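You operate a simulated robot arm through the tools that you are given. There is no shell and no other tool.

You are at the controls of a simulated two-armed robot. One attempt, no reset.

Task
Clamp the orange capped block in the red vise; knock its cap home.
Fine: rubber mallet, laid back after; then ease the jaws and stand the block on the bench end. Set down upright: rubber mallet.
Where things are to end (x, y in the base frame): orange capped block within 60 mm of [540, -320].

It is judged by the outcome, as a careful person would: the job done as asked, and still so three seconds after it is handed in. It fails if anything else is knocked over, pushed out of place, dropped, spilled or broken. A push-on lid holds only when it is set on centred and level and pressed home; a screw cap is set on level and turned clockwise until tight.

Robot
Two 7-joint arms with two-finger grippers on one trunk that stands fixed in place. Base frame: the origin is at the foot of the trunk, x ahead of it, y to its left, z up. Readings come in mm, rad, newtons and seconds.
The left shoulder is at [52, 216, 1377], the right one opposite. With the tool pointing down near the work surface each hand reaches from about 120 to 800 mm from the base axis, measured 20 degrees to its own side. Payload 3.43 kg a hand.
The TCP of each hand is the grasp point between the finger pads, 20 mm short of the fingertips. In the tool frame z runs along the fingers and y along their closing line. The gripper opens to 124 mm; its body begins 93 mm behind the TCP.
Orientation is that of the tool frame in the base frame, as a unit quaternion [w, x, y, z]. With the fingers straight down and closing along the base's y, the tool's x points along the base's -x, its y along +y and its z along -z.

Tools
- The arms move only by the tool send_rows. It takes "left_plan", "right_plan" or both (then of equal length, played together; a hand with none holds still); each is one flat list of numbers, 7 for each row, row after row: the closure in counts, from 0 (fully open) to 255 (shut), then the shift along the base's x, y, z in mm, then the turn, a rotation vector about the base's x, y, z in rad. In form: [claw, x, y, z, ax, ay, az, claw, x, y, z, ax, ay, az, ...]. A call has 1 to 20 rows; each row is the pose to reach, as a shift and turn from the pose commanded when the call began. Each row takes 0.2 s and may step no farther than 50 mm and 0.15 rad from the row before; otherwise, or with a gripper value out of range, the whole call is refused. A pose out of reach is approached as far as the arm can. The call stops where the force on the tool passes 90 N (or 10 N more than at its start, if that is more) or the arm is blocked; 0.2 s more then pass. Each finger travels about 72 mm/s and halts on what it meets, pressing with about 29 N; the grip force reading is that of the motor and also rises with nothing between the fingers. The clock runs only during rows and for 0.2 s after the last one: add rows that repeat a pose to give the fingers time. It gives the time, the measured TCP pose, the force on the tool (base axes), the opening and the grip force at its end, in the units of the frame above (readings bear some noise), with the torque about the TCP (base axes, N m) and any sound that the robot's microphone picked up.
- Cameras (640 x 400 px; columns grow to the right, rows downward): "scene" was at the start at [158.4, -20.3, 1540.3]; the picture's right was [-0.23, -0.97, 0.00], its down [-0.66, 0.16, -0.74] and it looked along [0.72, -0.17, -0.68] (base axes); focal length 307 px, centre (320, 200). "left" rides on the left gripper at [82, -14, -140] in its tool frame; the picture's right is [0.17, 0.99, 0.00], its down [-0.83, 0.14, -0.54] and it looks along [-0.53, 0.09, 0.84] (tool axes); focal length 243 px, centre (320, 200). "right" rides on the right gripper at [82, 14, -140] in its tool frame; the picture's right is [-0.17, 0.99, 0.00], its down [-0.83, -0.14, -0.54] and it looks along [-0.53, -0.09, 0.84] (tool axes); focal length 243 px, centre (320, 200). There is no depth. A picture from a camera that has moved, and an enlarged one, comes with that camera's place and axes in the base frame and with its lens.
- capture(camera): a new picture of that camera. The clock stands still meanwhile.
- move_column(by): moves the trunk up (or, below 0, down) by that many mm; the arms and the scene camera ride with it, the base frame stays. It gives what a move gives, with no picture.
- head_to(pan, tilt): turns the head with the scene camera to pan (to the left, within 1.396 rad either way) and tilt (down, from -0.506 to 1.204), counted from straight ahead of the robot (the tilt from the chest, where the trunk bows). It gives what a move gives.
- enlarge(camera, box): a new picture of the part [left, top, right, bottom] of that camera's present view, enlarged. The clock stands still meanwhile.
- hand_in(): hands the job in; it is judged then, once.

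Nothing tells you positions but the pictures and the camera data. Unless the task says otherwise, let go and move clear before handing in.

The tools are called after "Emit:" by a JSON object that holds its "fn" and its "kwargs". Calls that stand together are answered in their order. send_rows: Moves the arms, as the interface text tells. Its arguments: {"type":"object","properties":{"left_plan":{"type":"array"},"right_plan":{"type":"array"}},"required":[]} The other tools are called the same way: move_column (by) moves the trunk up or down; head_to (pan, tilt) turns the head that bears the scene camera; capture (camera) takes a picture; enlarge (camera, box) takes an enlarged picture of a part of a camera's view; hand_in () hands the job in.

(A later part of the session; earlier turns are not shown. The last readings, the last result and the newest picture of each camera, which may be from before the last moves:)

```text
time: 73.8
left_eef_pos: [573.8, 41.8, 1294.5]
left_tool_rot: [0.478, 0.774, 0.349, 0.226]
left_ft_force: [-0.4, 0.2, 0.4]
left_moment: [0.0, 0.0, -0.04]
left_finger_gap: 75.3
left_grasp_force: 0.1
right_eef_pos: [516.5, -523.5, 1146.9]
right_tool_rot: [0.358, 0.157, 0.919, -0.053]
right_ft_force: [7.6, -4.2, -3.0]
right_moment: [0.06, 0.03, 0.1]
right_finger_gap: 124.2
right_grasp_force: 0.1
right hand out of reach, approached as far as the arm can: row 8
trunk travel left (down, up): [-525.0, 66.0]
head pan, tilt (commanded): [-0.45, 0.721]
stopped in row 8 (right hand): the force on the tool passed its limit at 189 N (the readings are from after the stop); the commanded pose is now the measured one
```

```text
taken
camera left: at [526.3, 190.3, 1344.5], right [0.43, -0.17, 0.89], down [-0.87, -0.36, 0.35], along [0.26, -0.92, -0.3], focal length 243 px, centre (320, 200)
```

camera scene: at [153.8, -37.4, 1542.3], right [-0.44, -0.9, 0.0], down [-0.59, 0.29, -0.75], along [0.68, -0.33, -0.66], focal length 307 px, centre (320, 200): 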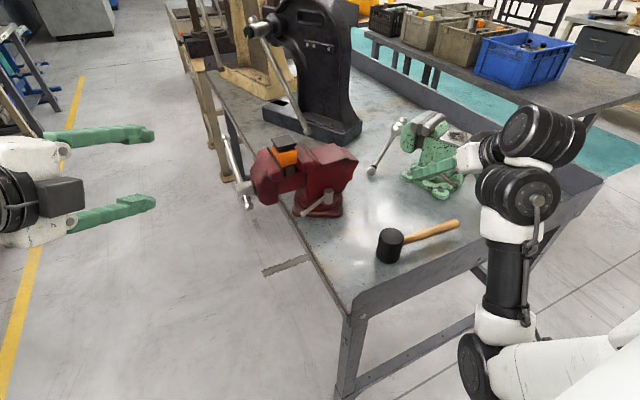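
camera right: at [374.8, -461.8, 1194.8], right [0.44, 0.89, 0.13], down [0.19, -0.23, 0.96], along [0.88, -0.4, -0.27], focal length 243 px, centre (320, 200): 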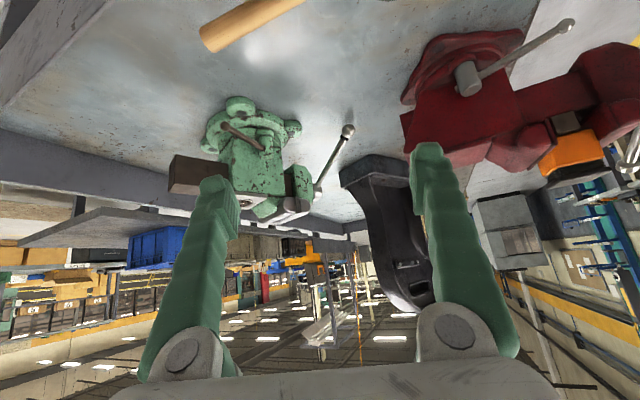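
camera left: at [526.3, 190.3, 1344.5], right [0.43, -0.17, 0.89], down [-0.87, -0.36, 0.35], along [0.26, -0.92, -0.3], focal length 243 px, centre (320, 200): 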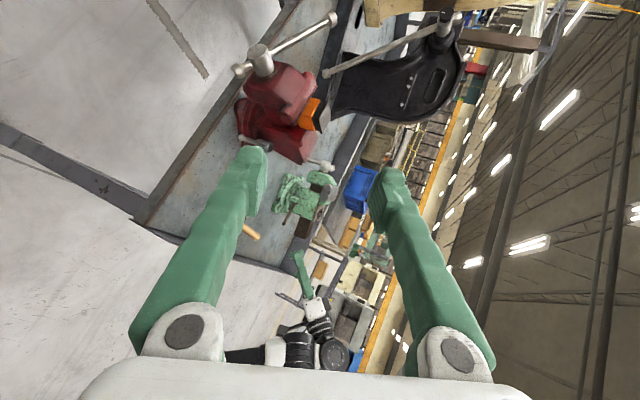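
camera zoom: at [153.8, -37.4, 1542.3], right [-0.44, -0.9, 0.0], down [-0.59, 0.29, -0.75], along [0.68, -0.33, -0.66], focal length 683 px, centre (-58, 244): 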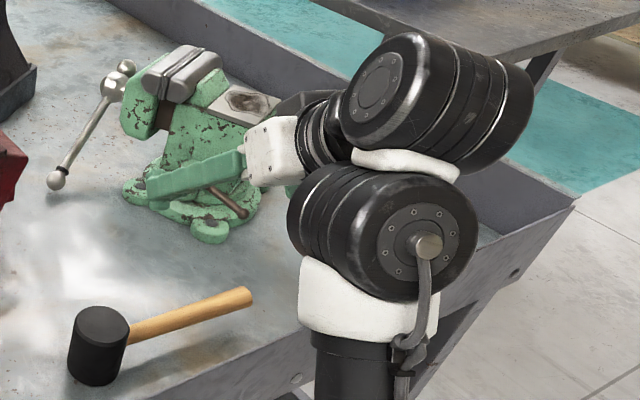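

Nothing was touched; that was just the arm's own jerk. I'll continue rotating slowly to the 84° yaw at this safe height.

Emit:
{"fn": "send_rows", "kwargs": {"right_plan": [0, 0, 0, 0, 0, 0, 0.12, 0, 0, 0, 0, 0, 0, 0.24, 0, 0, 0, 0, 0, 0, 0.36, 0, 0, 0, 0, 0, 0, 0.48, 0, 0, 0, 0, 0, 0, 0.6, 0, 0, 0, 0, 0, 0, 0.72, 0, 0, 0, 0, 0, 0, 0.84, 0, 0, 0, 0, 0, 0, 0.96, 0, 0, 0, 0, 0, 0, 1.08, 0, 0, 0, 0, 0, 0, 1.2, 0, 0, 0, 0, 0, 0, 1.32, 0, 0, 0, 0, 0, 0, 1.44, 0, 0, 0, 0, 0, 0, 1.56, 0, 0, 0, 0, 0, 0, 1.67, 0, 0, 0, 0, 0, 0, 1.78, 0, 0, 0, 0, 0, 0, 1.78]}}

Emit:
{"fn": "capture", "kwargs": {"camera": "scene"}}

Emit:
{"fn": "capture", "kwargs": {"camera": "right"}}

```text
time: 74.7
left_eef_pos: [572.7, 41.0, 1295.0]
left_tool_rot: [0.478, 0.773, 0.35, 0.226]
left_ft_force: [-1.1, -0.1, -0.1]
left_moment: [0.02, -0.02, 0.0]
left_finger_gap: 75.5
left_grasp_force: 0.0
right_eef_pos: [510.4, -538.1, 1157.5]
right_tool_rot: [0.359, -0.041, 0.928, -0.093]
right_ft_force: [0.0, -0.5, 0.2]
right_moment: [0.02, -0.04, 0.01]
right_finger_gap: 124.0
right_grasp_force: 0.1
right hand out of reach, approached as far as the arm can: row 2, 3, 4
trunk travel left (down, up): [-525.0, 66.0]
head pan, tilt (commanded): [-0.45, 0.721]
stopped in row 4 (right hand): the arm was blocked; the commanded pose is now the measured one
```

```text
taken
camera scene: at [152.5, -38.9, 1542.4], right [-0.44, -0.9, 0.0], down [-0.59, 0.29, -0.75], along [0.68, -0.33, -0.66], focal length 307 px, centre (320, 200)
```

scene: 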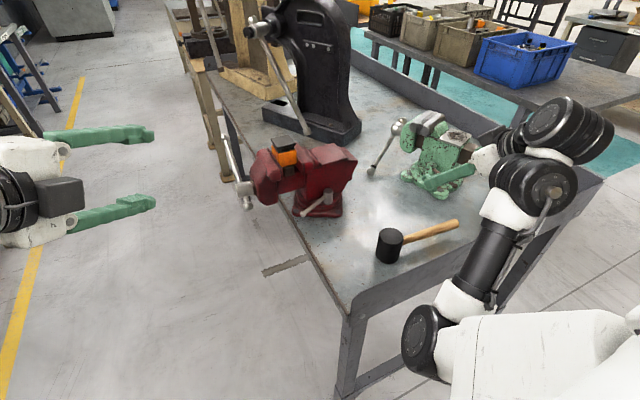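

```text
taken
camera right: at [355.2, -516.6, 1202.7], right [0.11, 0.99, -0.09], down [0.25, 0.06, 0.97], along [0.96, -0.13, -0.24], focal length 243 px, centre (320, 200)
```

right: 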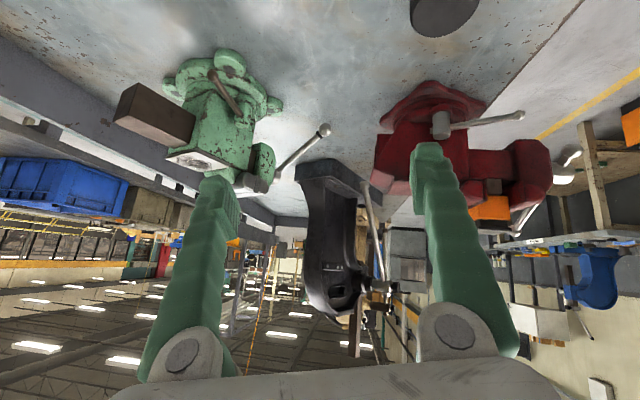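

The right arm is in the wrong elbow posture. I'll extend it forward over the bench, where the postures meet, and then fold it back with the elbow out.

Emit:
{"fn": "send_rows", "kwargs": {"right_plan": [0, 35, 16, 10, 0.034, 0.003, -0.002, 0, 70, 32, 20, 0.068, 0.006, -0.004, 0, 105, 48, 28, 0.102, 0.009, -0.006, 0, 140, 64, 34, 0.136, 0.012, -0.008, 0, 175, 80, 38, 0.17, 0.015, -0.01, 0, 210, 96, 42, 0.203, 0.018, -0.011, 0, 245, 112, 46, 0.203, 0.018, -0.011, 0, 280, 128, 50, 0.203, 0.018, -0.011, 0, 310, 138, 50, 0.203, 0.018, -0.011, 0, 330, 138, 50, 0.203, 0.018, -0.011]}}

Emit:
{"fn": "capture", "kwargs": {"camera": "scene"}}

```text
time: 76.9
left_eef_pos: [574.3, 41.8, 1294.7]
left_tool_rot: [0.478, 0.773, 0.35, 0.226]
left_ft_force: [0.6, 0.5, -0.5]
left_moment: [0.0, 0.01, -0.01]
left_finger_gap: 75.4
left_grasp_force: 0.1
right_eef_pos: [840.9, -398.6, 1202.8]
right_tool_rot: [0.352, 0.002, 0.936, 0.002]
right_ft_force: [-0.3, -0.1, -0.4]
right_moment: [-0.01, 0.02, -0.01]
right_finger_gap: 123.9
right_grasp_force: 0.1
trunk travel left (down, up): [-525.0, 66.0]
head pan, tilt (commanded): [-0.45, 0.721]
```

```text
taken
camera scene: at [153.5, -38.0, 1542.3], right [-0.44, -0.9, 0.0], down [-0.59, 0.29, -0.75], along [0.68, -0.33, -0.66], focal length 307 px, centre (320, 200)
```

scene: 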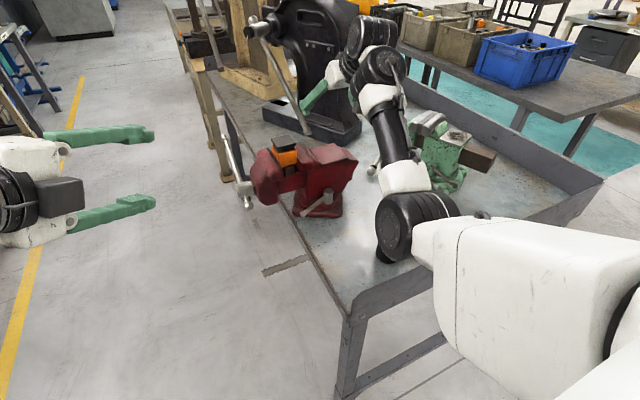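

In this posture the forward pitched pose reaches fine. I'll test, at safe height, whether a -45° yaw near the mallet works with this elbow posture.

Emit:
{"fn": "send_rows", "kwargs": {"right_plan": [0, -20, -2, -8, 0, 0, -0.06, 0, -40, -4, -16, 0, 0, -0.12, 0, -60, -6, -24, 0, 0, -0.18, 0, -80, -8, -32, 0, 0, -0.24, 0, -100, -10, -40, 0, 0, -0.3, 0, -120, -12, -48, 0, 0, -0.36, 0, -140, -14, -56, 0, 0, -0.42, 0, -160, -16, -64, 0, 0, -0.48, 0, -180, -18, -72, 0, 0, -0.54, 0, -200, -20, -80, 0, 0, -0.6, 0, -215, -22, -90, 0, 0, -0.66, 0, -230, -24, -100, 0, 0, -0.72, 0, -240, -25, -110, 0, 0, -0.78]}}

Emit:
{"fn": "capture", "kwargs": {"camera": "scene"}}

Emit:
{"fn": "capture", "kwargs": {"camera": "right"}}

```text
time: 79.7
left_eef_pos: [573.5, 42.0, 1294.4]
left_tool_rot: [0.478, 0.773, 0.35, 0.226]
left_ft_force: [-0.1, 0.1, -0.4]
left_moment: [-0.01, -0.01, 0.01]
left_finger_gap: 75.7
left_grasp_force: 0.1
right_eef_pos: [600.2, -422.5, 1098.1]
right_tool_rot: [0.326, 0.358, 0.865, -0.131]
right_ft_force: [0.2, 0.4, -0.6]
right_moment: [0.01, 0.0, -0.01]
right_finger_gap: 124.2
right_grasp_force: 0.0
trunk travel left (down, up): [-525.0, 66.0]
head pan, tilt (commanded): [-0.45, 0.721]
```

```text
taken
camera scene: at [153.2, -37.9, 1542.3], right [-0.44, -0.9, 0.0], down [-0.59, 0.29, -0.75], along [0.68, -0.33, -0.66], focal length 307 px, centre (320, 200)
```

scene: 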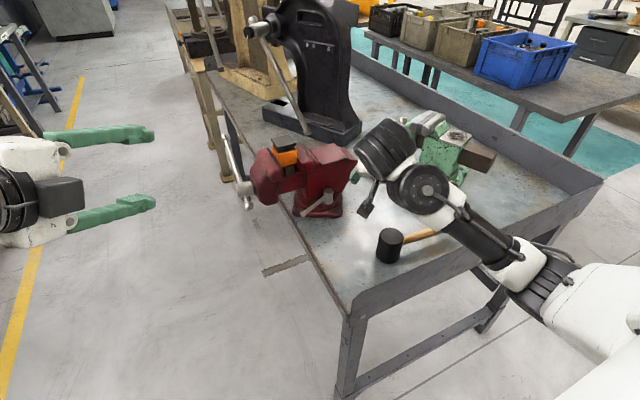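

```text
taken
camera right: at [500.9, -305.4, 1149.6], right [0.78, 0.61, 0.12], down [0.09, -0.29, 0.95], along [0.62, -0.74, -0.28], focal length 243 px, centre (320, 200)
```

right: 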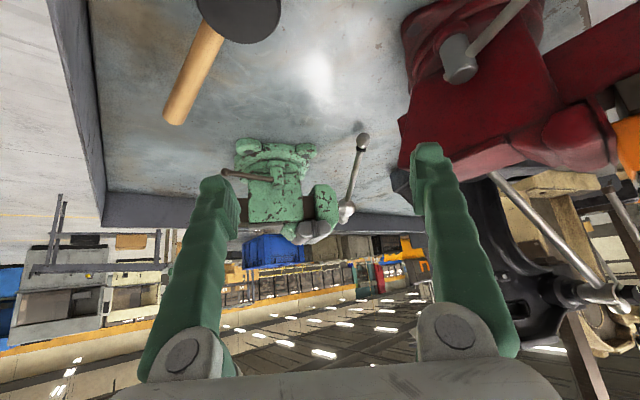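

That pose works without trouble. I'll move on to the pre-grasp behind the mallet head with yaw about -60°, fingers pointing along toward the handle side.

Emit:
{"fn": "send_rows", "kwargs": {"right_plan": [0, -16, 9, -20, 0, 0, -0.05, 0, -33, 18, -40, 0, 0, -0.1, 0, -50, 27, -60, 0, 0, -0.16, 0, -66, 37, -80, 0, 0, -0.21, 0, -82, 46, -98, 0, 0, -0.26, 0, -82, 46, -98, 0, 0, -0.26]}}

Emit:
{"fn": "capture", "kwargs": {"camera": "scene"}}

Emit:
{"fn": "capture", "kwargs": {"camera": "right"}}

```text
time: 81.1
left_eef_pos: [573.9, 42.0, 1294.8]
left_tool_rot: [0.477, 0.773, 0.35, 0.227]
left_ft_force: [0.1, 0.3, 0.4]
left_moment: [0.0, 0.0, -0.02]
left_finger_gap: 75.5
left_grasp_force: 0.1
right_eef_pos: [502.6, -408.6, 991.6]
right_tool_rot: [0.308, 0.466, 0.812, -0.171]
right_ft_force: [-0.6, 0.7, 0.1]
right_moment: [0.02, 0.0, 0.0]
right_finger_gap: 123.9
right_grasp_force: 0.1
right hand out of reach, approached as far as the arm can: row 4, 5, 6
trunk travel left (down, up): [-525.0, 66.0]
head pan, tilt (commanded): [-0.45, 0.721]
```

```text
taken
camera scene: at [153.2, -37.8, 1542.4], right [-0.44, -0.9, 0.0], down [-0.59, 0.29, -0.75], along [0.68, -0.33, -0.66], focal length 307 px, centre (320, 200)
```

scene: 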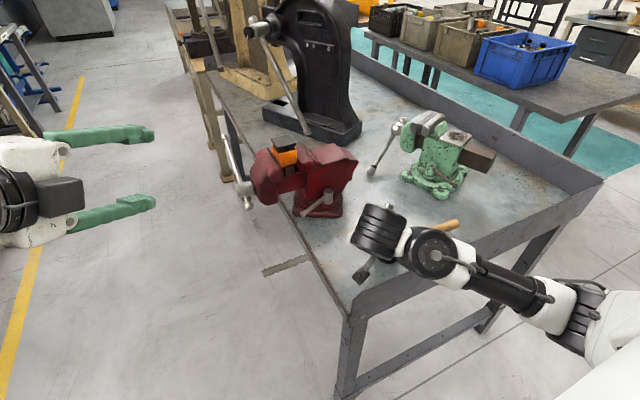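

```text
taken
camera right: at [435.9, -270.1, 1043.1], right [0.91, 0.39, 0.12], down [0.01, -0.31, 0.95], along [0.41, -0.87, -0.28], focal length 243 px, centre (320, 200)
```

right: 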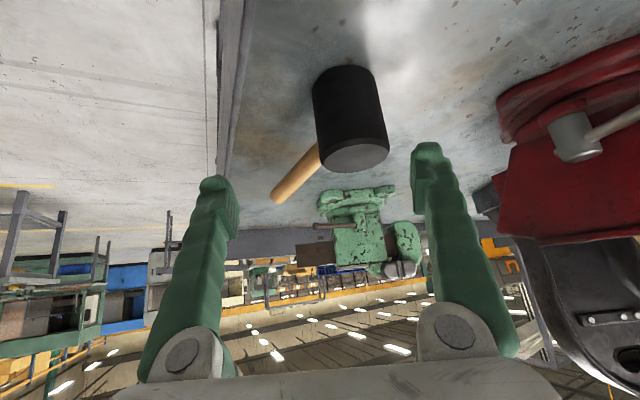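

The hand is at yaw -59° behind the head. I'll shift it forward over the head, trim yaw to about -66°, and check before descending.

Emit:
{"fn": "send_rows", "kwargs": {"right_plan": [0, 10, -3, 0, 0, 0, -0.03, 0, 20, -6, 0, 0, 0, -0.06, 0, 30, -9, 0, 0, 0, -0.09, 0, 40, -12, 0, 0, 0, -0.12, 0, 40, -12, 0, 0, 0, -0.12]}}

Emit:
{"fn": "capture", "kwargs": {"camera": "right"}}

Emit:
{"fn": "enlarge", "kwargs": {"camera": "scene", "box": [330, 180, 510, 300]}}

```text
time: 82.3
left_eef_pos: [572.2, 41.1, 1294.3]
left_tool_rot: [0.478, 0.773, 0.35, 0.227]
left_ft_force: [-0.3, -0.6, 0.4]
left_moment: [0.01, 0.0, -0.02]
left_finger_gap: 75.3
left_grasp_force: 0.2
right_eef_pos: [533.5, -430.8, 989.3]
right_tool_rot: [0.296, 0.511, 0.784, -0.189]
right_ft_force: [-0.5, -0.2, 0.0]
right_moment: [0.03, -0.01, 0.01]
right_finger_gap: 124.0
right_grasp_force: 0.1
right hand out of reach, approached as far as the arm can: row 1, 2, 3, 4, 5
trunk travel left (down, up): [-525.0, 66.0]
head pan, tilt (commanded): [-0.45, 0.721]
```

```text
taken
camera right: at [484.2, -286.4, 1041.2], right [0.95, 0.29, 0.12], down [-0.02, -0.3, 0.95], along [0.31, -0.91, -0.28], focal length 243 px, centre (320, 200)
```

right: 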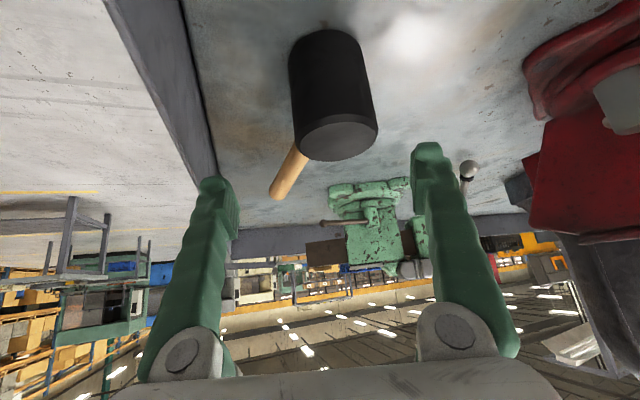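

```text
3.33 times, centred on (420, 240) of scene
camera zoom: at [152.3, -38.4, 1542.4], right [-0.44, -0.9, 0.0], down [-0.59, 0.29, -0.75], along [0.68, -0.33, -0.66], focal length 1025 px, centre (-13, 67)
```

zoom: 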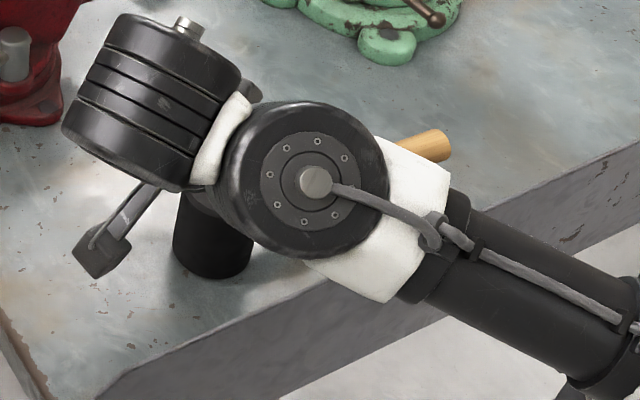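

The head appears where expected between the open fingers. I'll descend in two stages around it.

Emit:
{"fn": "send_rows", "kwargs": {"right_plan": [0, 6, -1, -12, 0, 0, 0, 0, 11, -2, -25, 0, 0, 0, 0, 14, -3, -38, 0, 0, 0]}}

Emit:
{"fn": "capture", "kwargs": {"camera": "right"}}

```text
time: 83.1
left_eef_pos: [573.1, 41.3, 1295.0]
left_tool_rot: [0.477, 0.773, 0.351, 0.226]
left_ft_force: [-0.1, -0.3, 0.3]
left_moment: [0.04, 0.03, 0.0]
left_finger_gap: 75.4
left_grasp_force: 0.1
right_eef_pos: [550.7, -431.7, 951.1]
right_tool_rot: [0.295, 0.515, 0.782, -0.191]
right_ft_force: [0.3, 0.0, 0.2]
right_moment: [0.0, 0.01, 0.02]
right_finger_gap: 124.3
right_grasp_force: 0.0
trunk travel left (down, up): [-525.0, 66.0]
head pan, tilt (commanded): [-0.45, 0.721]
```

```text
taken
camera right: at [501.6, -287.1, 1002.3], right [0.95, 0.28, 0.12], down [-0.03, -0.3, 0.95], along [0.3, -0.91, -0.28], focal length 243 px, centre (320, 200)
```

right: 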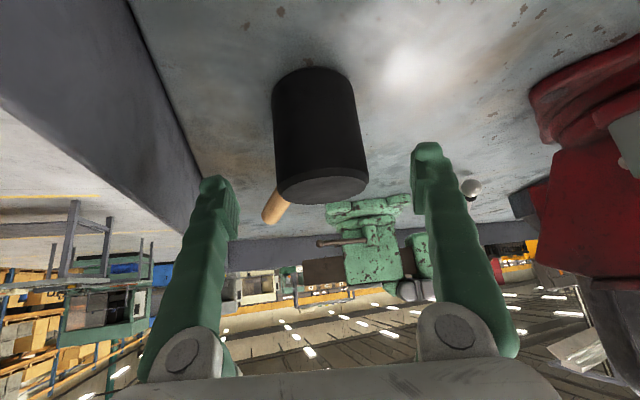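

It's tracking well and stays centred. I'll descend the remaining 37 mm.

Emit:
{"fn": "send_rows", "kwargs": {"right_plan": [0, 1, -1, -12, 0, 0, 0, 0, 1, -2, -25, 0, 0, 0, 0, 1, -3, -37, 0, 0, 0, 0, 1, -3, -37, 0, 0, 0]}}

Emit:
{"fn": "capture", "kwargs": {"camera": "right"}}

Emit:
{"fn": "enlarge", "kwargs": {"camera": "scene", "box": [330, 180, 510, 300]}}

```text
time: 84.1
left_eef_pos: [572.6, 41.7, 1295.4]
left_tool_rot: [0.478, 0.773, 0.35, 0.226]
left_ft_force: [0.3, -0.6, -0.1]
left_moment: [0.01, 0.0, 0.01]
left_finger_gap: 75.5
left_grasp_force: 0.0
right_eef_pos: [551.6, -435.4, 913.8]
right_tool_rot: [0.295, 0.514, 0.782, -0.191]
right_ft_force: [1.0, 0.8, -0.6]
right_moment: [-0.02, 0.01, 0.02]
right_finger_gap: 123.9
right_grasp_force: 0.0
trunk travel left (down, up): [-525.0, 66.0]
head pan, tilt (commanded): [-0.45, 0.721]
```

```text
taken
camera right: at [502.7, -288.8, 965.4], right [0.95, 0.28, 0.11], down [-0.03, -0.3, 0.95], along [0.3, -0.91, -0.28], focal length 243 px, centre (320, 200)
```

right: 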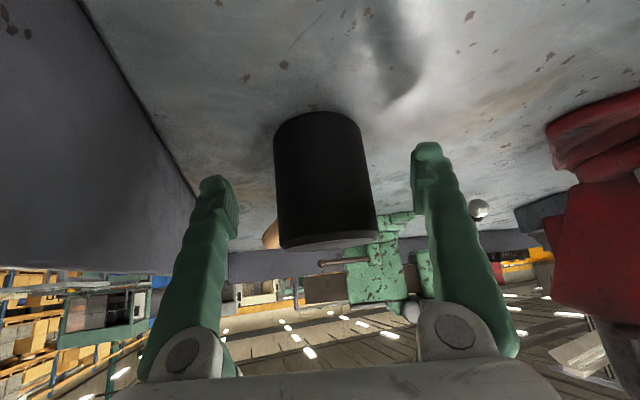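

```text
3.33 times, centred on (420, 240) of scene
camera zoom: at [153.2, -37.8, 1542.3], right [-0.44, -0.9, 0.0], down [-0.59, 0.29, -0.75], along [0.68, -0.33, -0.66], focal length 1025 px, centre (-13, 67)
```

zoom: 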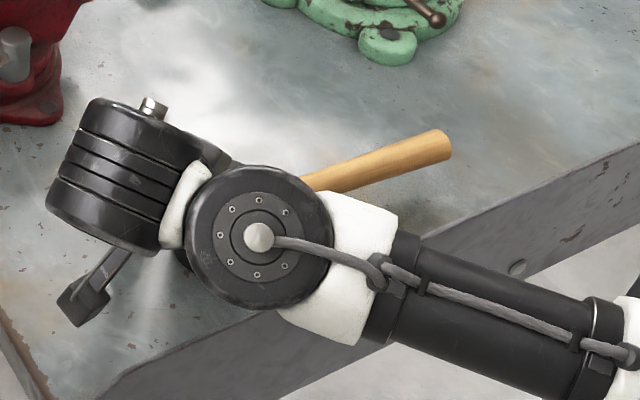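

The head stands centred between the fingers, with the handle just beyond the left finger. I'll close slowly and check.

Emit:
{"fn": "send_rows", "kwargs": {"right_plan": [60, 0, 0, 0, 0, 0, 0, 110, 0, 0, 0, 0, 0, 0, 150, 0, 0, 0, 0, 0, 0, 255, 0, 0, 0, 0, 0, 0, 255, 0, 0, 0, 0, 0, 0, 255, 0, 0, 0, 0, 0, 0]}}

Emit:
{"fn": "capture", "kwargs": {"camera": "right"}}

```text
time: 85.5
left_eef_pos: [573.7, 43.2, 1293.6]
left_tool_rot: [0.477, 0.773, 0.35, 0.226]
left_ft_force: [1.2, 0.6, -0.2]
left_moment: [-0.02, 0.02, -0.05]
left_finger_gap: 75.2
left_grasp_force: 0.1
right_eef_pos: [551.4, -433.5, 914.5]
right_tool_rot: [0.296, 0.514, 0.782, -0.191]
right_ft_force: [2.6, 1.1, 1.2]
right_moment: [0.03, -0.04, 0.06]
right_finger_gap: 61.0
right_grasp_force: 29.1
trunk travel left (down, up): [-525.0, 66.0]
head pan, tilt (commanded): [-0.45, 0.721]
```

```text
taken
camera right: at [503.0, -288.5, 965.8], right [0.95, 0.28, 0.12], down [-0.03, -0.3, 0.95], along [0.3, -0.91, -0.28], focal length 243 px, centre (320, 200)
```

right: 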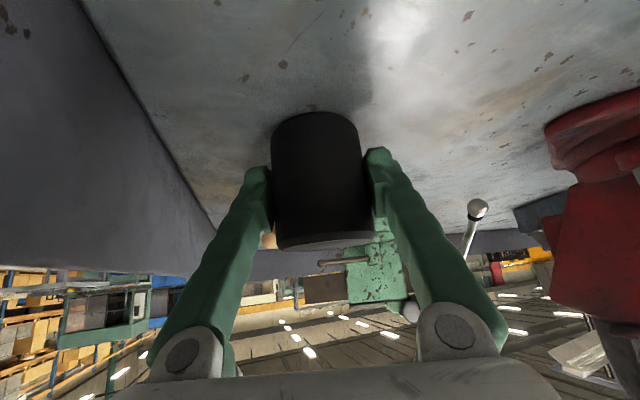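

It's gripped cleanly with a 61 mm gap. I'll lift very slowly at first to check for slip.

Emit:
{"fn": "send_rows", "kwargs": {"right_plan": [255, 0, 0, 4, 0, 0, 0, 255, 0, 0, 8, 0, 0, 0, 255, 0, 0, 12, 0, 0, 0, 255, 0, 0, 16, 0, 0, 0, 255, 0, 0, 20, 0, 0, 0, 255, 0, 0, 20, 0, 0, 0]}}

Emit:
{"fn": "capture", "kwargs": {"camera": "right"}}

```text
time: 86.9
left_eef_pos: [573.8, 42.5, 1293.3]
left_tool_rot: [0.478, 0.773, 0.351, 0.226]
left_ft_force: [-0.1, -0.1, -0.8]
left_moment: [-0.02, -0.03, 0.01]
left_finger_gap: 75.4
left_grasp_force: 0.1
right_eef_pos: [551.0, -434.8, 933.1]
right_tool_rot: [0.296, 0.514, 0.782, -0.191]
right_ft_force: [0.1, 0.4, -3.5]
right_moment: [0.1, 0.02, 0.03]
right_finger_gap: 61.1
right_grasp_force: 29.4
trunk travel left (down, up): [-525.0, 66.0]
head pan, tilt (commanded): [-0.45, 0.721]
```

```text
taken
camera right: at [502.7, -289.8, 984.4], right [0.95, 0.28, 0.12], down [-0.03, -0.3, 0.95], along [0.3, -0.91, -0.28], focal length 243 px, centre (320, 200)
```

right: 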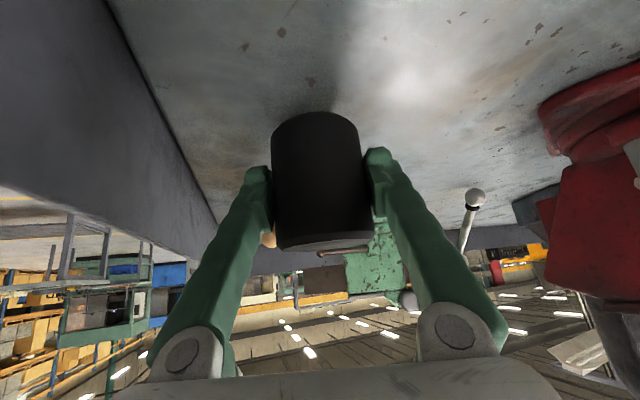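

No slip this time: the head rides firmly and weighs about 3.5 N. I'll lift it and carry it slowly toward the vise along the path I tested, turning the yaw back to 0.

Emit:
{"fn": "send_rows", "kwargs": {"right_plan": [255, 2, 0, 20, 0, 0, 0.02, 255, 6, 1, 42, 0, 0, 0.06, 255, 12, 2, 66, 0, 0, 0.12, 255, 20, 4, 90, 0, 0, 0.18, 255, 30, 6, 114, 0, 0, 0.24, 255, 40, 8, 138, 0, 0, 0.3, 255, 50, 10, 162, 0, 0, 0.36, 255, 66, 12, 176, 0, 0, 0.42, 255, 86, 14, 186, 0, 0, 0.48, 255, 108, 16, 196, 0, 0, 0.54, 255, 130, 18, 206, 0, 0, 0.6, 255, 152, 20, 216, 0, 0, 0.66, 255, 174, 22, 226, 0, 0, 0.72, 255, 196, 24, 236, 0, 0, 0.78, 255, 216, 26, 246, 0, 0, 0.84, 255, 236, 28, 256, 0, 0, 0.9, 255, 256, 30, 262, 0, 0, 0.96, 255, 272, 33, 268, 0, 0, 1.02, 255, 285, 36, 272, 0, 0, 1.08, 255, 290, 36, 272, 0, 0, 1.12]}}

Emit:
{"fn": "capture", "kwargs": {"camera": "right"}}

Emit:
{"fn": "capture", "kwargs": {"camera": "scene"}}

```text
time: 91.1
left_eef_pos: [573.6, 41.1, 1294.2]
left_tool_rot: [0.478, 0.773, 0.351, 0.226]
left_ft_force: [-0.6, 0.6, 0.3]
left_moment: [-0.02, 0.0, -0.01]
left_finger_gap: 75.6
left_grasp_force: 0.1
right_eef_pos: [843.3, -400.1, 1204.5]
right_tool_rot: [0.352, 0.02, 0.936, -0.004]
right_ft_force: [-0.7, -0.2, -3.1]
right_moment: [0.04, 0.12, -0.02]
right_finger_gap: 61.3
right_grasp_force: 28.7
trunk travel left (down, up): [-525.0, 66.0]
head pan, tilt (commanded): [-0.45, 0.721]
```

```text
taken
camera right: at [690.1, -381.0, 1256.3], right [0.16, 0.98, 0.12], down [0.26, -0.16, 0.95], along [0.95, -0.13, -0.28], focal length 243 px, centre (320, 200)
```

right: 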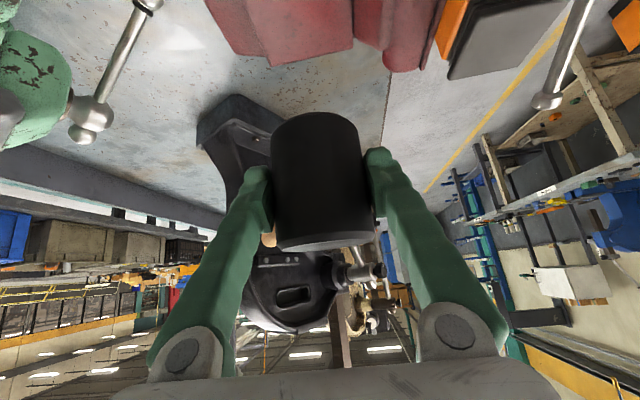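

```text
taken
camera scene: at [153.9, -38.3, 1542.2], right [-0.44, -0.9, 0.0], down [-0.59, 0.29, -0.75], along [0.68, -0.33, -0.66], focal length 307 px, centre (320, 200)
```

scene: 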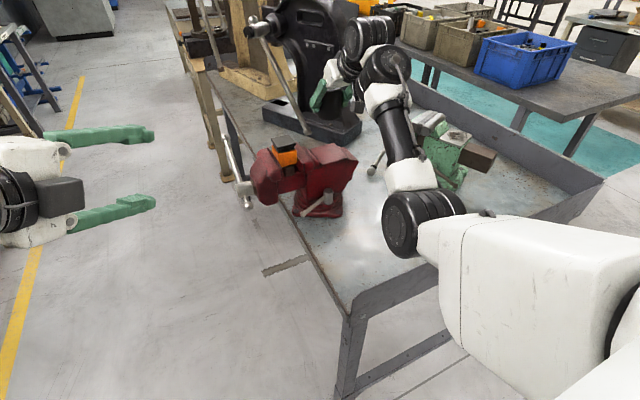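

The mallet is held steadily at [843, -400, 1204]. I'll now measure the cap's position precisely in its clamped spot.

Emit:
{"fn": "enlarge", "kwargs": {"camera": "scene", "box": [250, 120, 330, 180]}}

Emit:
{"fn": "enlarge", "kwargs": {"camera": "left", "box": [220, 0, 380, 160]}}

Emit:
{"fn": "enlarge", "kwargs": {"camera": "right", "box": [380, 0, 600, 120]}}

```text
6.67 times, centred on (290, 150) of scene
camera zoom: at [153.9, -38.3, 1542.2], right [-0.44, -0.9, 0.0], down [-0.59, 0.29, -0.75], along [0.68, -0.33, -0.66], focal length 2049 px, centre (520, 533)
```

zoom: 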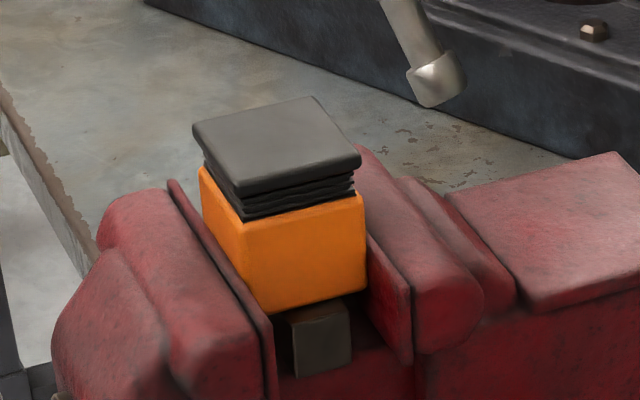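

```text
2.50 times, centred on (300, 80) of left
camera zoom: at [526.3, 189.6, 1344.6], right [0.43, -0.17, 0.89], down [-0.87, -0.36, 0.35], along [0.26, -0.92, -0.3], focal length 606 px, centre (370, 500)
```

zoom: 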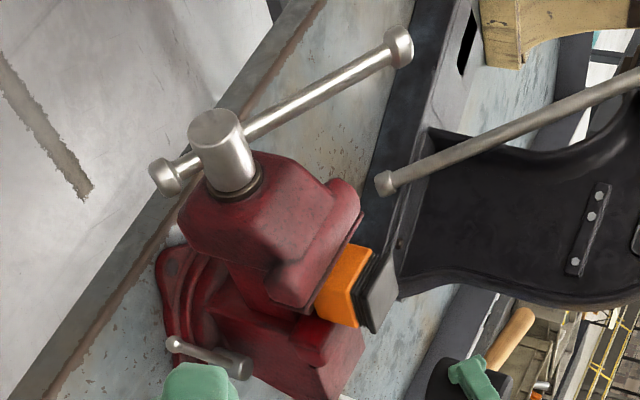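

```text
2.91 times, centred on (490, 60) of right
camera zoom: at [690.1, -381.0, 1256.3], right [0.16, 0.98, 0.12], down [0.26, -0.16, 0.95], along [0.95, -0.13, -0.28], focal length 706 px, centre (-174, 607)
```

zoom: 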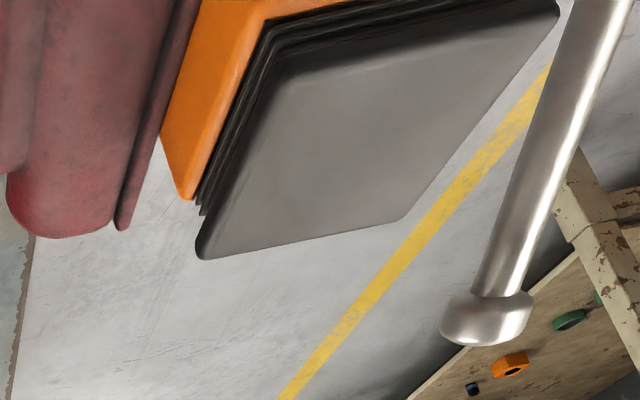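

The cap's top is centred at about [849, -265.5, 1114]. I'll carry the mallet sideways until its face is over the cap, staying 50 mm above.

Emit:
{"fn": "send_rows", "kwargs": {"right_plan": [255, 0, 20, 5, 0, 0, 0.01, 255, 0, 42, 5, 0, 0, 0.02, 255, 0, 65, 5, 0, 0, 0.03, 255, 0, 88, 5, 0, 0, 0.03, 255, 0, 110, 5, 0, 0, 0.03, 255, 0, 125, 5, 0, 0, 0.03, 255, 0, 134, 5, 0, 0, 0.03, 255, 0, 134, 5, 0, 0, 0.03]}}

Emit:
{"fn": "capture", "kwargs": {"camera": "right"}}

Emit:
{"fn": "enlarge", "kwargs": {"camera": "scene", "box": [220, 60, 400, 200]}}

```text
time: 92.9
left_eef_pos: [574.0, 42.4, 1294.7]
left_tool_rot: [0.477, 0.773, 0.35, 0.227]
left_ft_force: [-0.2, -0.9, 0.3]
left_moment: [-0.03, 0.0, -0.01]
left_finger_gap: 75.2
left_grasp_force: 0.1
right_eef_pos: [841.9, -264.1, 1212.1]
right_tool_rot: [0.352, 0.006, 0.936, 0.001]
right_ft_force: [-0.2, -0.2, -4.0]
right_moment: [0.04, 0.08, 0.0]
right_finger_gap: 61.3
right_grasp_force: 29.3
trunk travel left (down, up): [-525.0, 66.0]
head pan, tilt (commanded): [-0.45, 0.721]
```

```text
taken
camera right: at [687.8, -249.6, 1262.6], right [0.14, 0.98, 0.12], down [0.27, -0.15, 0.95], along [0.95, -0.1, -0.28], focal length 243 px, centre (320, 200)
```

right: 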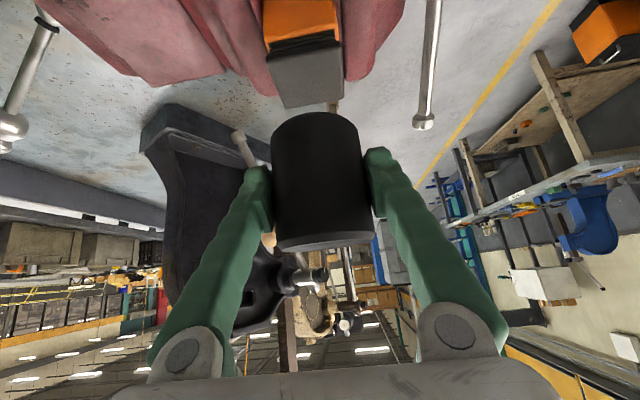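

```text
2.86 times, centred on (310, 130) of scene
camera zoom: at [153.8, -38.2, 1542.3], right [-0.44, -0.9, 0.0], down [-0.59, 0.29, -0.75], along [0.68, -0.33, -0.66], focal length 878 px, centre (349, 400)
```

zoom: 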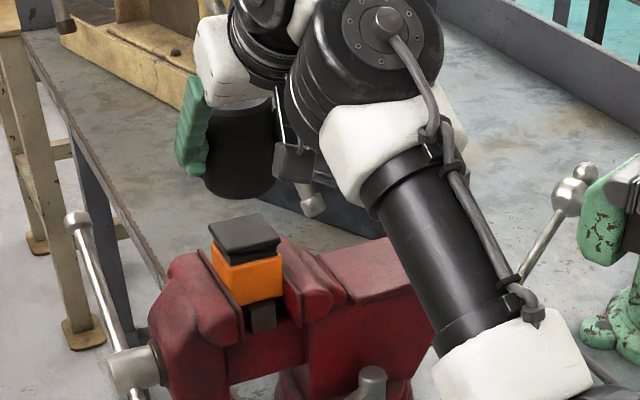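

The head lines up over the cap to within a couple of millimetres. I'll trim the position and lower to about 25 mm above the cap.

Emit:
{"fn": "send_rows", "kwargs": {"right_plan": [255, 1, -1, -10, 0, 0, 0, 255, 3, -2, -22, 0, 0, 0, 255, 3, -2, -33, 0, 0, 0, 255, 3, -2, -33, 0, 0, 0]}}

Emit:
{"fn": "enlarge", "kwargs": {"camera": "right", "box": [220, 0, 420, 140]}}

Emit:
{"fn": "enlarge", "kwargs": {"camera": "scene", "box": [240, 80, 360, 180]}}

Emit:
{"fn": "enlarge", "kwargs": {"camera": "left", "box": [240, 20, 400, 160]}}

```text
time: 93.9
left_eef_pos: [574.1, 42.0, 1295.0]
left_tool_rot: [0.477, 0.773, 0.351, 0.227]
left_ft_force: [0.7, 0.0, -0.9]
left_moment: [0.0, 0.04, 0.03]
left_finger_gap: 75.5
left_grasp_force: 0.1
right_eef_pos: [844.3, -267.1, 1176.1]
right_tool_rot: [0.351, 0.006, 0.936, 0.0]
right_ft_force: [0.3, 0.4, -3.7]
right_moment: [0.04, 0.11, 0.03]
right_finger_gap: 61.3
right_grasp_force: 28.9
trunk travel left (down, up): [-525.0, 66.0]
head pan, tilt (commanded): [-0.45, 0.721]
```

```text
2.86 times, centred on (320, 70) of right
camera zoom: at [691.1, -252.3, 1227.8], right [0.14, 0.98, 0.11], down [0.27, -0.15, 0.95], along [0.95, -0.1, -0.28], focal length 693 px, centre (320, 571)
```

zoom: 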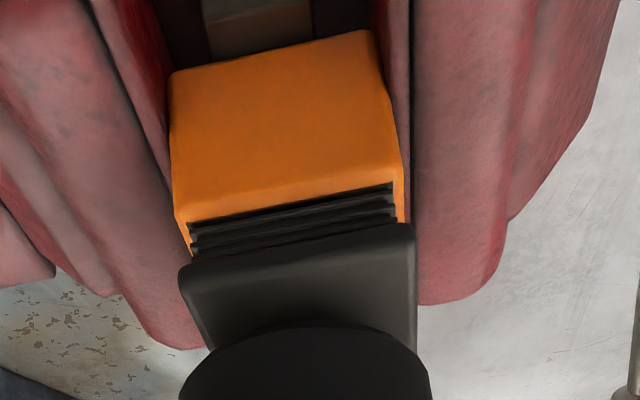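

```text
4.00 times, centred on (300, 130) of scene
camera zoom: at [153.7, -38.0, 1542.3], right [-0.44, -0.9, 0.0], down [-0.59, 0.29, -0.75], along [0.68, -0.33, -0.66], focal length 1230 px, centre (400, 480)
```

zoom: 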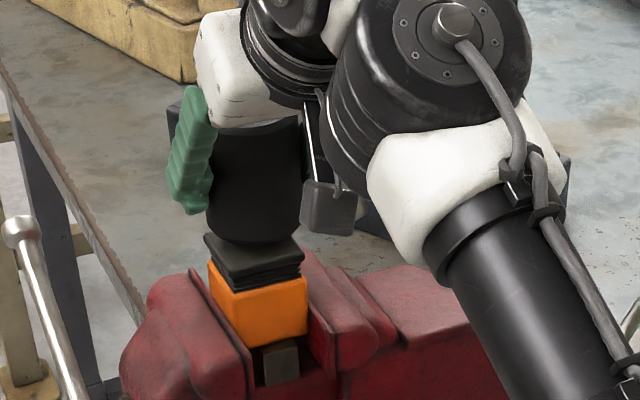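

```text
2.86 times, centred on (320, 90) of left
camera zoom: at [526.2, 189.8, 1344.7], right [0.43, -0.17, 0.89], down [-0.87, -0.36, 0.35], along [0.26, -0.92, -0.3], focal length 693 px, centre (320, 514)
```

zoom: 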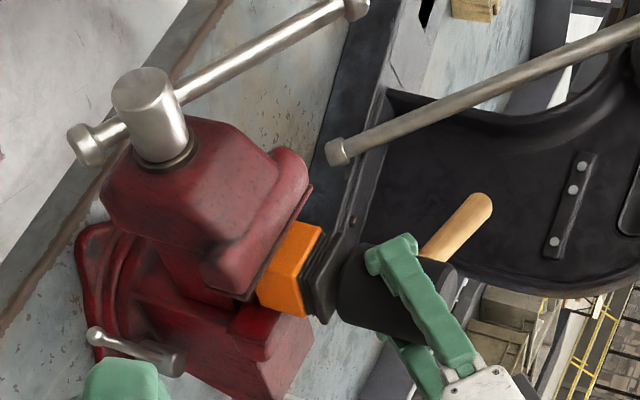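

Both views show the mallet face squarely above the cap, and the block snug between the jaws. I'll give a first moderate knock and lift off again.

Emit:
{"fn": "send_rows", "kwargs": {"right_plan": [255, 0, 0, 14, 0, 0, 0, 255, 0, 0, -28, 0, 0, 0, 255, 0, 0, 5, 0, 0, 0, 255, 0, 0, 5, 0, 0, 0]}}

Emit:
{"fn": "enlarge", "kwargs": {"camera": "right", "box": [220, 0, 420, 140]}}

Emit:
{"fn": "enlarge", "kwargs": {"camera": "left", "box": [270, 50, 370, 140]}}

```text
time: 94.9
left_eef_pos: [572.9, 41.7, 1295.0]
left_tool_rot: [0.477, 0.774, 0.35, 0.226]
left_ft_force: [-0.1, 0.3, 1.0]
left_moment: [0.03, 0.01, 0.0]
left_finger_gap: 75.4
left_grasp_force: 0.0
right_eef_pos: [841.5, -265.6, 1182.9]
right_tool_rot: [0.352, 0.006, 0.936, 0.001]
right_ft_force: [-0.1, 0.8, -3.8]
right_moment: [0.03, 0.08, -0.01]
right_finger_gap: 61.4
right_grasp_force: 28.9
trunk travel left (down, up): [-525.0, 66.0]
head pan, tilt (commanded): [-0.45, 0.721]
```

```text
2.86 times, centred on (320, 70) of right
camera zoom: at [688.8, -251.9, 1234.0], right [0.14, 0.98, 0.11], down [0.27, -0.15, 0.95], along [0.95, -0.1, -0.28], focal length 693 px, centre (320, 571)
```

zoom: 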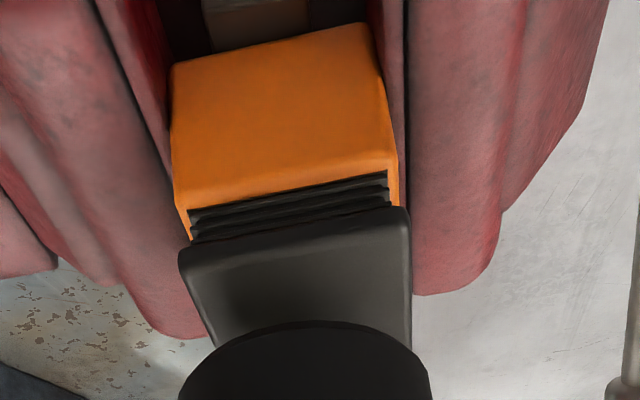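

```text
4.44 times, centred on (320, 95) of left
camera zoom: at [525.1, 190.0, 1344.9], right [0.43, -0.17, 0.89], down [-0.87, -0.36, 0.35], along [0.26, -0.92, -0.3], focal length 1078 px, centre (320, 667)
```

zoom: 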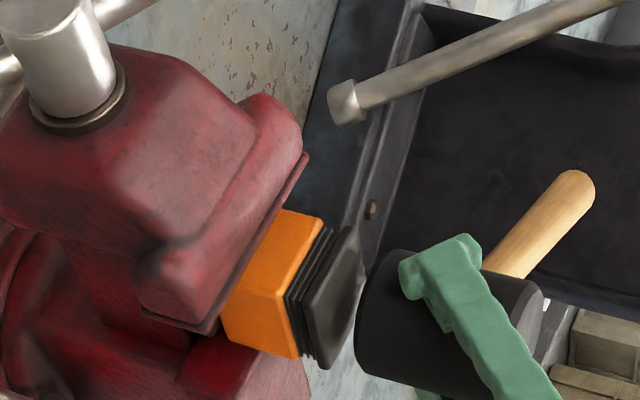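

That stroke stopped short of the cap: no sound, and the ribs still show. I'll strike deeper, knowing the stop triggers at 90 N.

Emit:
{"fn": "send_rows", "kwargs": {"right_plan": [255, 3, 0, 5, 0, 0, 0, 255, 3, 0, -42, 0, 0, 0, 255, 3, 0, -42, 0, 0, 0, 255, 3, 0, -10, 0, 0, 0, 255, 3, 0, 5, 0, 0, 0]}}

Emit:
{"fn": "enlarge", "kwargs": {"camera": "right", "box": [220, 0, 420, 140]}}

Emit:
{"fn": "enlarge", "kwargs": {"camera": "left", "box": [270, 50, 370, 140]}}

```text
time: 96.1
left_eef_pos: [571.4, 41.8, 1294.2]
left_tool_rot: [0.478, 0.773, 0.351, 0.226]
left_ft_force: [0.5, -0.3, 0.4]
left_moment: [0.02, 0.04, 0.04]
left_finger_gap: 75.4
left_grasp_force: 0.1
right_eef_pos: [843.7, -268.4, 1184.0]
right_tool_rot: [0.35, 0.007, 0.937, 0.001]
right_ft_force: [-0.3, -0.7, -3.1]
right_moment: [0.06, 0.05, 0.0]
right_finger_gap: 61.3
right_grasp_force: 28.8
trunk travel left (down, up): [-525.0, 66.0]
head pan, tilt (commanded): [-0.45, 0.721]
```

```text
2.86 times, centred on (320, 70) of right
camera zoom: at [691.4, -254.6, 1236.3], right [0.14, 0.98, 0.11], down [0.27, -0.15, 0.95], along [0.95, -0.1, -0.29], focal length 693 px, centre (320, 571)
```

zoom: 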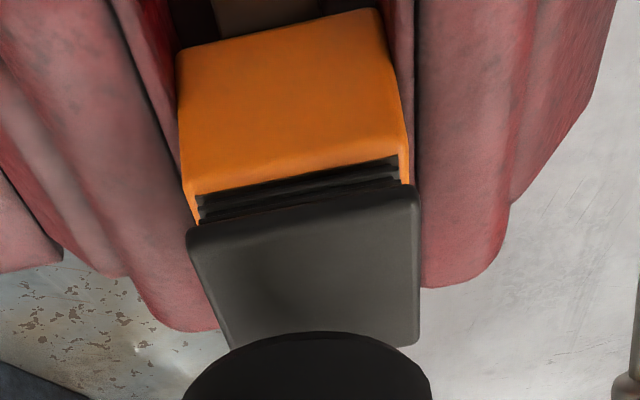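

```text
4.44 times, centred on (320, 95) of left
camera zoom: at [524.5, 189.8, 1344.6], right [0.43, -0.17, 0.89], down [-0.87, -0.36, 0.35], along [0.26, -0.92, -0.3], focal length 1078 px, centre (320, 667)
```

zoom: 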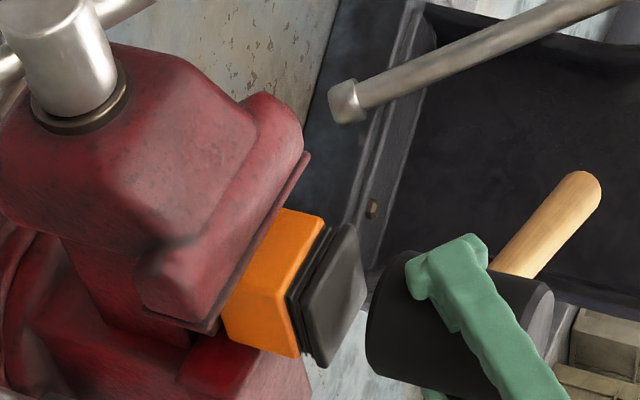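

It worked: fewer ribs are showing. I'll give another knock, slightly deeper.

Emit:
{"fn": "send_rows", "kwargs": {"right_plan": [255, 1, 2, 5, 0, 0, 0, 255, 1, 2, -43, 0, 0, 0, 255, 1, 2, -50, 0, 0, 0, 255, 1, 2, -50, 0, 0, 0, 255, 1, 2, -10, 0, 0, 0, 255, 1, 2, 5, 0, 0, 0]}}

Emit:
{"fn": "enlarge", "kwargs": {"camera": "right", "box": [220, 0, 420, 140]}}

Emit:
{"fn": "enlarge", "kwargs": {"camera": "left", "box": [270, 50, 370, 140]}}

```text
time: 97.5
left_eef_pos: [571.2, 41.7, 1295.0]
left_tool_rot: [0.479, 0.773, 0.35, 0.227]
left_ft_force: [-0.5, -0.5, -0.1]
left_moment: [0.01, 0.0, 0.03]
left_finger_gap: 75.5
left_grasp_force: 0.0
right_eef_pos: [847.0, -268.6, 1188.9]
right_tool_rot: [0.35, 0.007, 0.937, 0.0]
right_ft_force: [-0.4, -0.2, -4.4]
right_moment: [0.03, 0.08, 0.03]
right_finger_gap: 61.3
right_grasp_force: 28.9
trunk travel left (down, up): [-525.0, 66.0]
head pan, tilt (commanded): [-0.45, 0.721]
```

```text
2.86 times, centred on (320, 70) of right
camera zoom: at [692.6, -254.0, 1241.0], right [0.14, 0.98, 0.11], down [0.27, -0.15, 0.95], along [0.95, -0.1, -0.29], focal length 693 px, centre (320, 571)
```

zoom: 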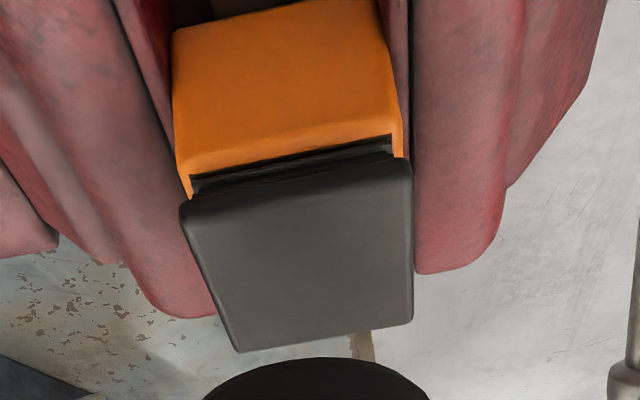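

```text
4.44 times, centred on (320, 95) of left
camera zoom: at [523.4, 190.0, 1345.2], right [0.43, -0.17, 0.89], down [-0.87, -0.36, 0.35], along [0.26, -0.92, -0.3], focal length 1078 px, centre (320, 667)
```

zoom: 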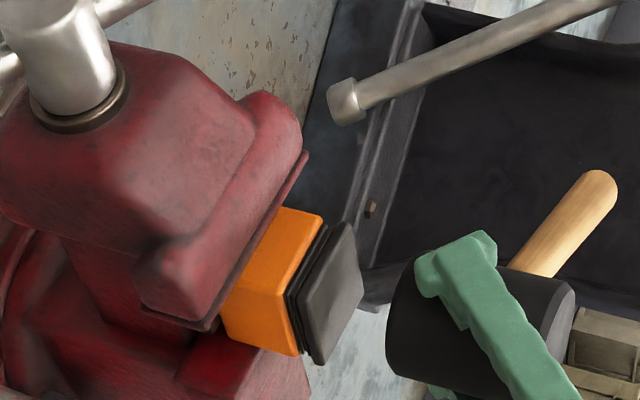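

The cap is nearly home, with roughly 5 mm of rib left. The mallet has slid up a few millimetres in the grip but the face is still clear of the fingertips. I'll give another knock.

Emit:
{"fn": "send_rows", "kwargs": {"right_plan": [255, -2, 1, -5, 0, 0, 0, 255, -2, 1, -52, 0, 0, 0, 255, -2, 1, -62, 0, 0, 0, 255, -2, 1, -62, 0, 0, 0, 255, -2, 1, -20, 0, 0, 0, 255, -2, 1, -5, 0, 0, 0]}}

Emit:
{"fn": "enlarge", "kwargs": {"camera": "right", "box": [220, 0, 420, 140]}}

Emit:
{"fn": "enlarge", "kwargs": {"camera": "left", "box": [270, 50, 370, 140]}}

```text
time: 98.9
left_eef_pos: [570.9, 41.7, 1294.9]
left_tool_rot: [0.478, 0.773, 0.35, 0.227]
left_ft_force: [-0.3, 0.1, 0.5]
left_moment: [0.02, -0.03, 0.02]
left_finger_gap: 75.5
left_grasp_force: 0.0
right_eef_pos: [843.7, -263.2, 1187.9]
right_tool_rot: [0.35, 0.006, 0.937, 0.0]
right_ft_force: [0.0, 0.3, -3.3]
right_moment: [0.06, 0.06, -0.03]
right_finger_gap: 61.5
right_grasp_force: 29.0
trunk travel left (down, up): [-525.0, 66.0]
head pan, tilt (commanded): [-0.45, 0.721]
```

```text
2.86 times, centred on (320, 70) of right
camera zoom: at [690.0, -249.9, 1239.1], right [0.14, 0.98, 0.11], down [0.27, -0.15, 0.95], along [0.95, -0.1, -0.29], focal length 693 px, centre (320, 571)
```

zoom: 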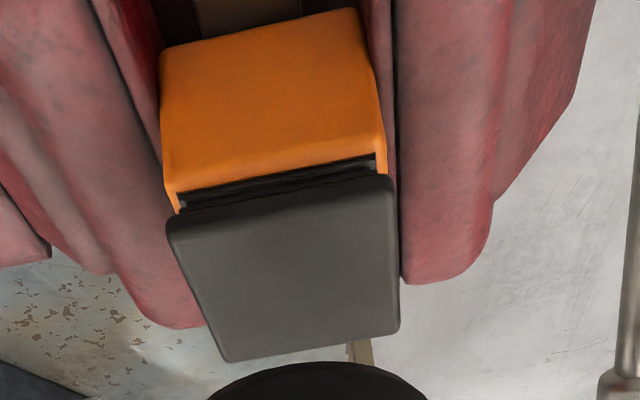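

```text
4.44 times, centred on (320, 95) of left
camera zoom: at [523.5, 190.3, 1345.2], right [0.43, -0.17, 0.89], down [-0.87, -0.36, 0.35], along [0.26, -0.92, -0.3], focal length 1078 px, centre (320, 667)
```

zoom: 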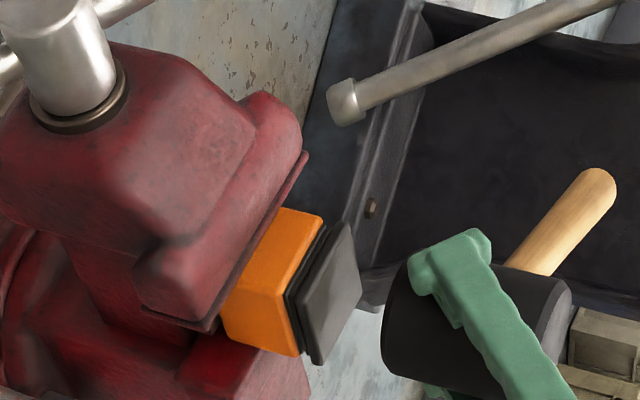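

Pressing slowly only makes the head slide in the fingers, so I'll strike properly instead. I'll use two full-speed knocks with a higher backswing and quick rebounds.

Emit:
{"fn": "send_rows", "kwargs": {"right_plan": [255, 0, -1, 28, 0, 0, 0, 255, 0, -1, 28, 0, 0, 0, 255, 0, -1, -20, 0, 0, 0, 255, 0, -1, -67, 0, 0, 0, 255, 0, -1, -20, 0, 0, 0, 255, 0, -1, 28, 0, 0, 0, 255, 0, -1, 28, 0, 0, 0, 255, 0, -1, -20, 0, 0, 0, 255, 0, -1, -67, 0, 0, 0, 255, 0, -1, -20, 0, 0, 0, 255, 0, -1, 10, 0, 0, 0]}}

Emit:
{"fn": "enlarge", "kwargs": {"camera": "right", "box": [220, 0, 420, 140]}}

Emit:
{"fn": "enlarge", "kwargs": {"camera": "left", "box": [270, 50, 370, 140]}}

```text
time: 101.3
left_eef_pos: [572.1, 42.4, 1295.4]
left_tool_rot: [0.478, 0.773, 0.35, 0.227]
left_ft_force: [-0.2, 0.0, 0.6]
left_moment: [0.0, -0.01, 0.05]
left_finger_gap: 75.4
left_grasp_force: 0.1
right_eef_pos: [840.6, -264.2, 1197.8]
right_tool_rot: [0.351, 0.006, 0.936, 0.001]
right_ft_force: [-1.1, -0.7, -3.6]
right_moment: [0.06, 0.06, -0.01]
right_finger_gap: 61.2
right_grasp_force: 29.1
trunk travel left (down, up): [-525.0, 66.0]
head pan, tilt (commanded): [-0.45, 0.721]
```

```text
2.86 times, centred on (320, 70) of right
camera zoom: at [687.7, -250.8, 1249.7], right [0.14, 0.98, 0.11], down [0.27, -0.15, 0.95], along [0.95, -0.1, -0.28], focal length 693 px, centre (320, 571)
```

zoom: 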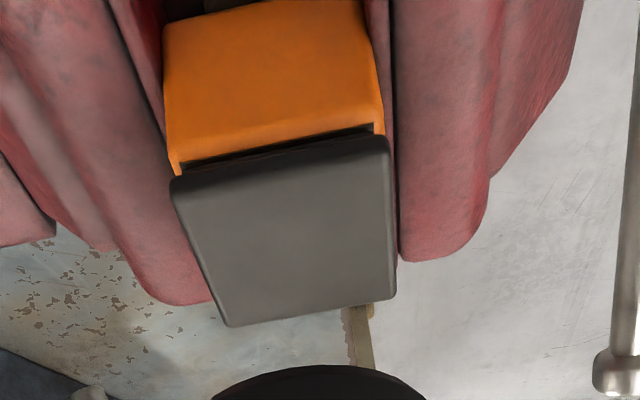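

```text
4.44 times, centred on (320, 95) of left
camera zoom: at [524.1, 190.0, 1345.4], right [0.43, -0.17, 0.89], down [-0.87, -0.36, 0.35], along [0.26, -0.92, -0.3], focal length 1078 px, centre (320, 667)
```

zoom: 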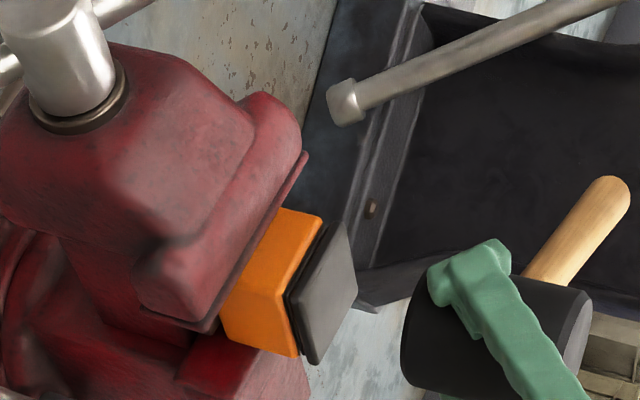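

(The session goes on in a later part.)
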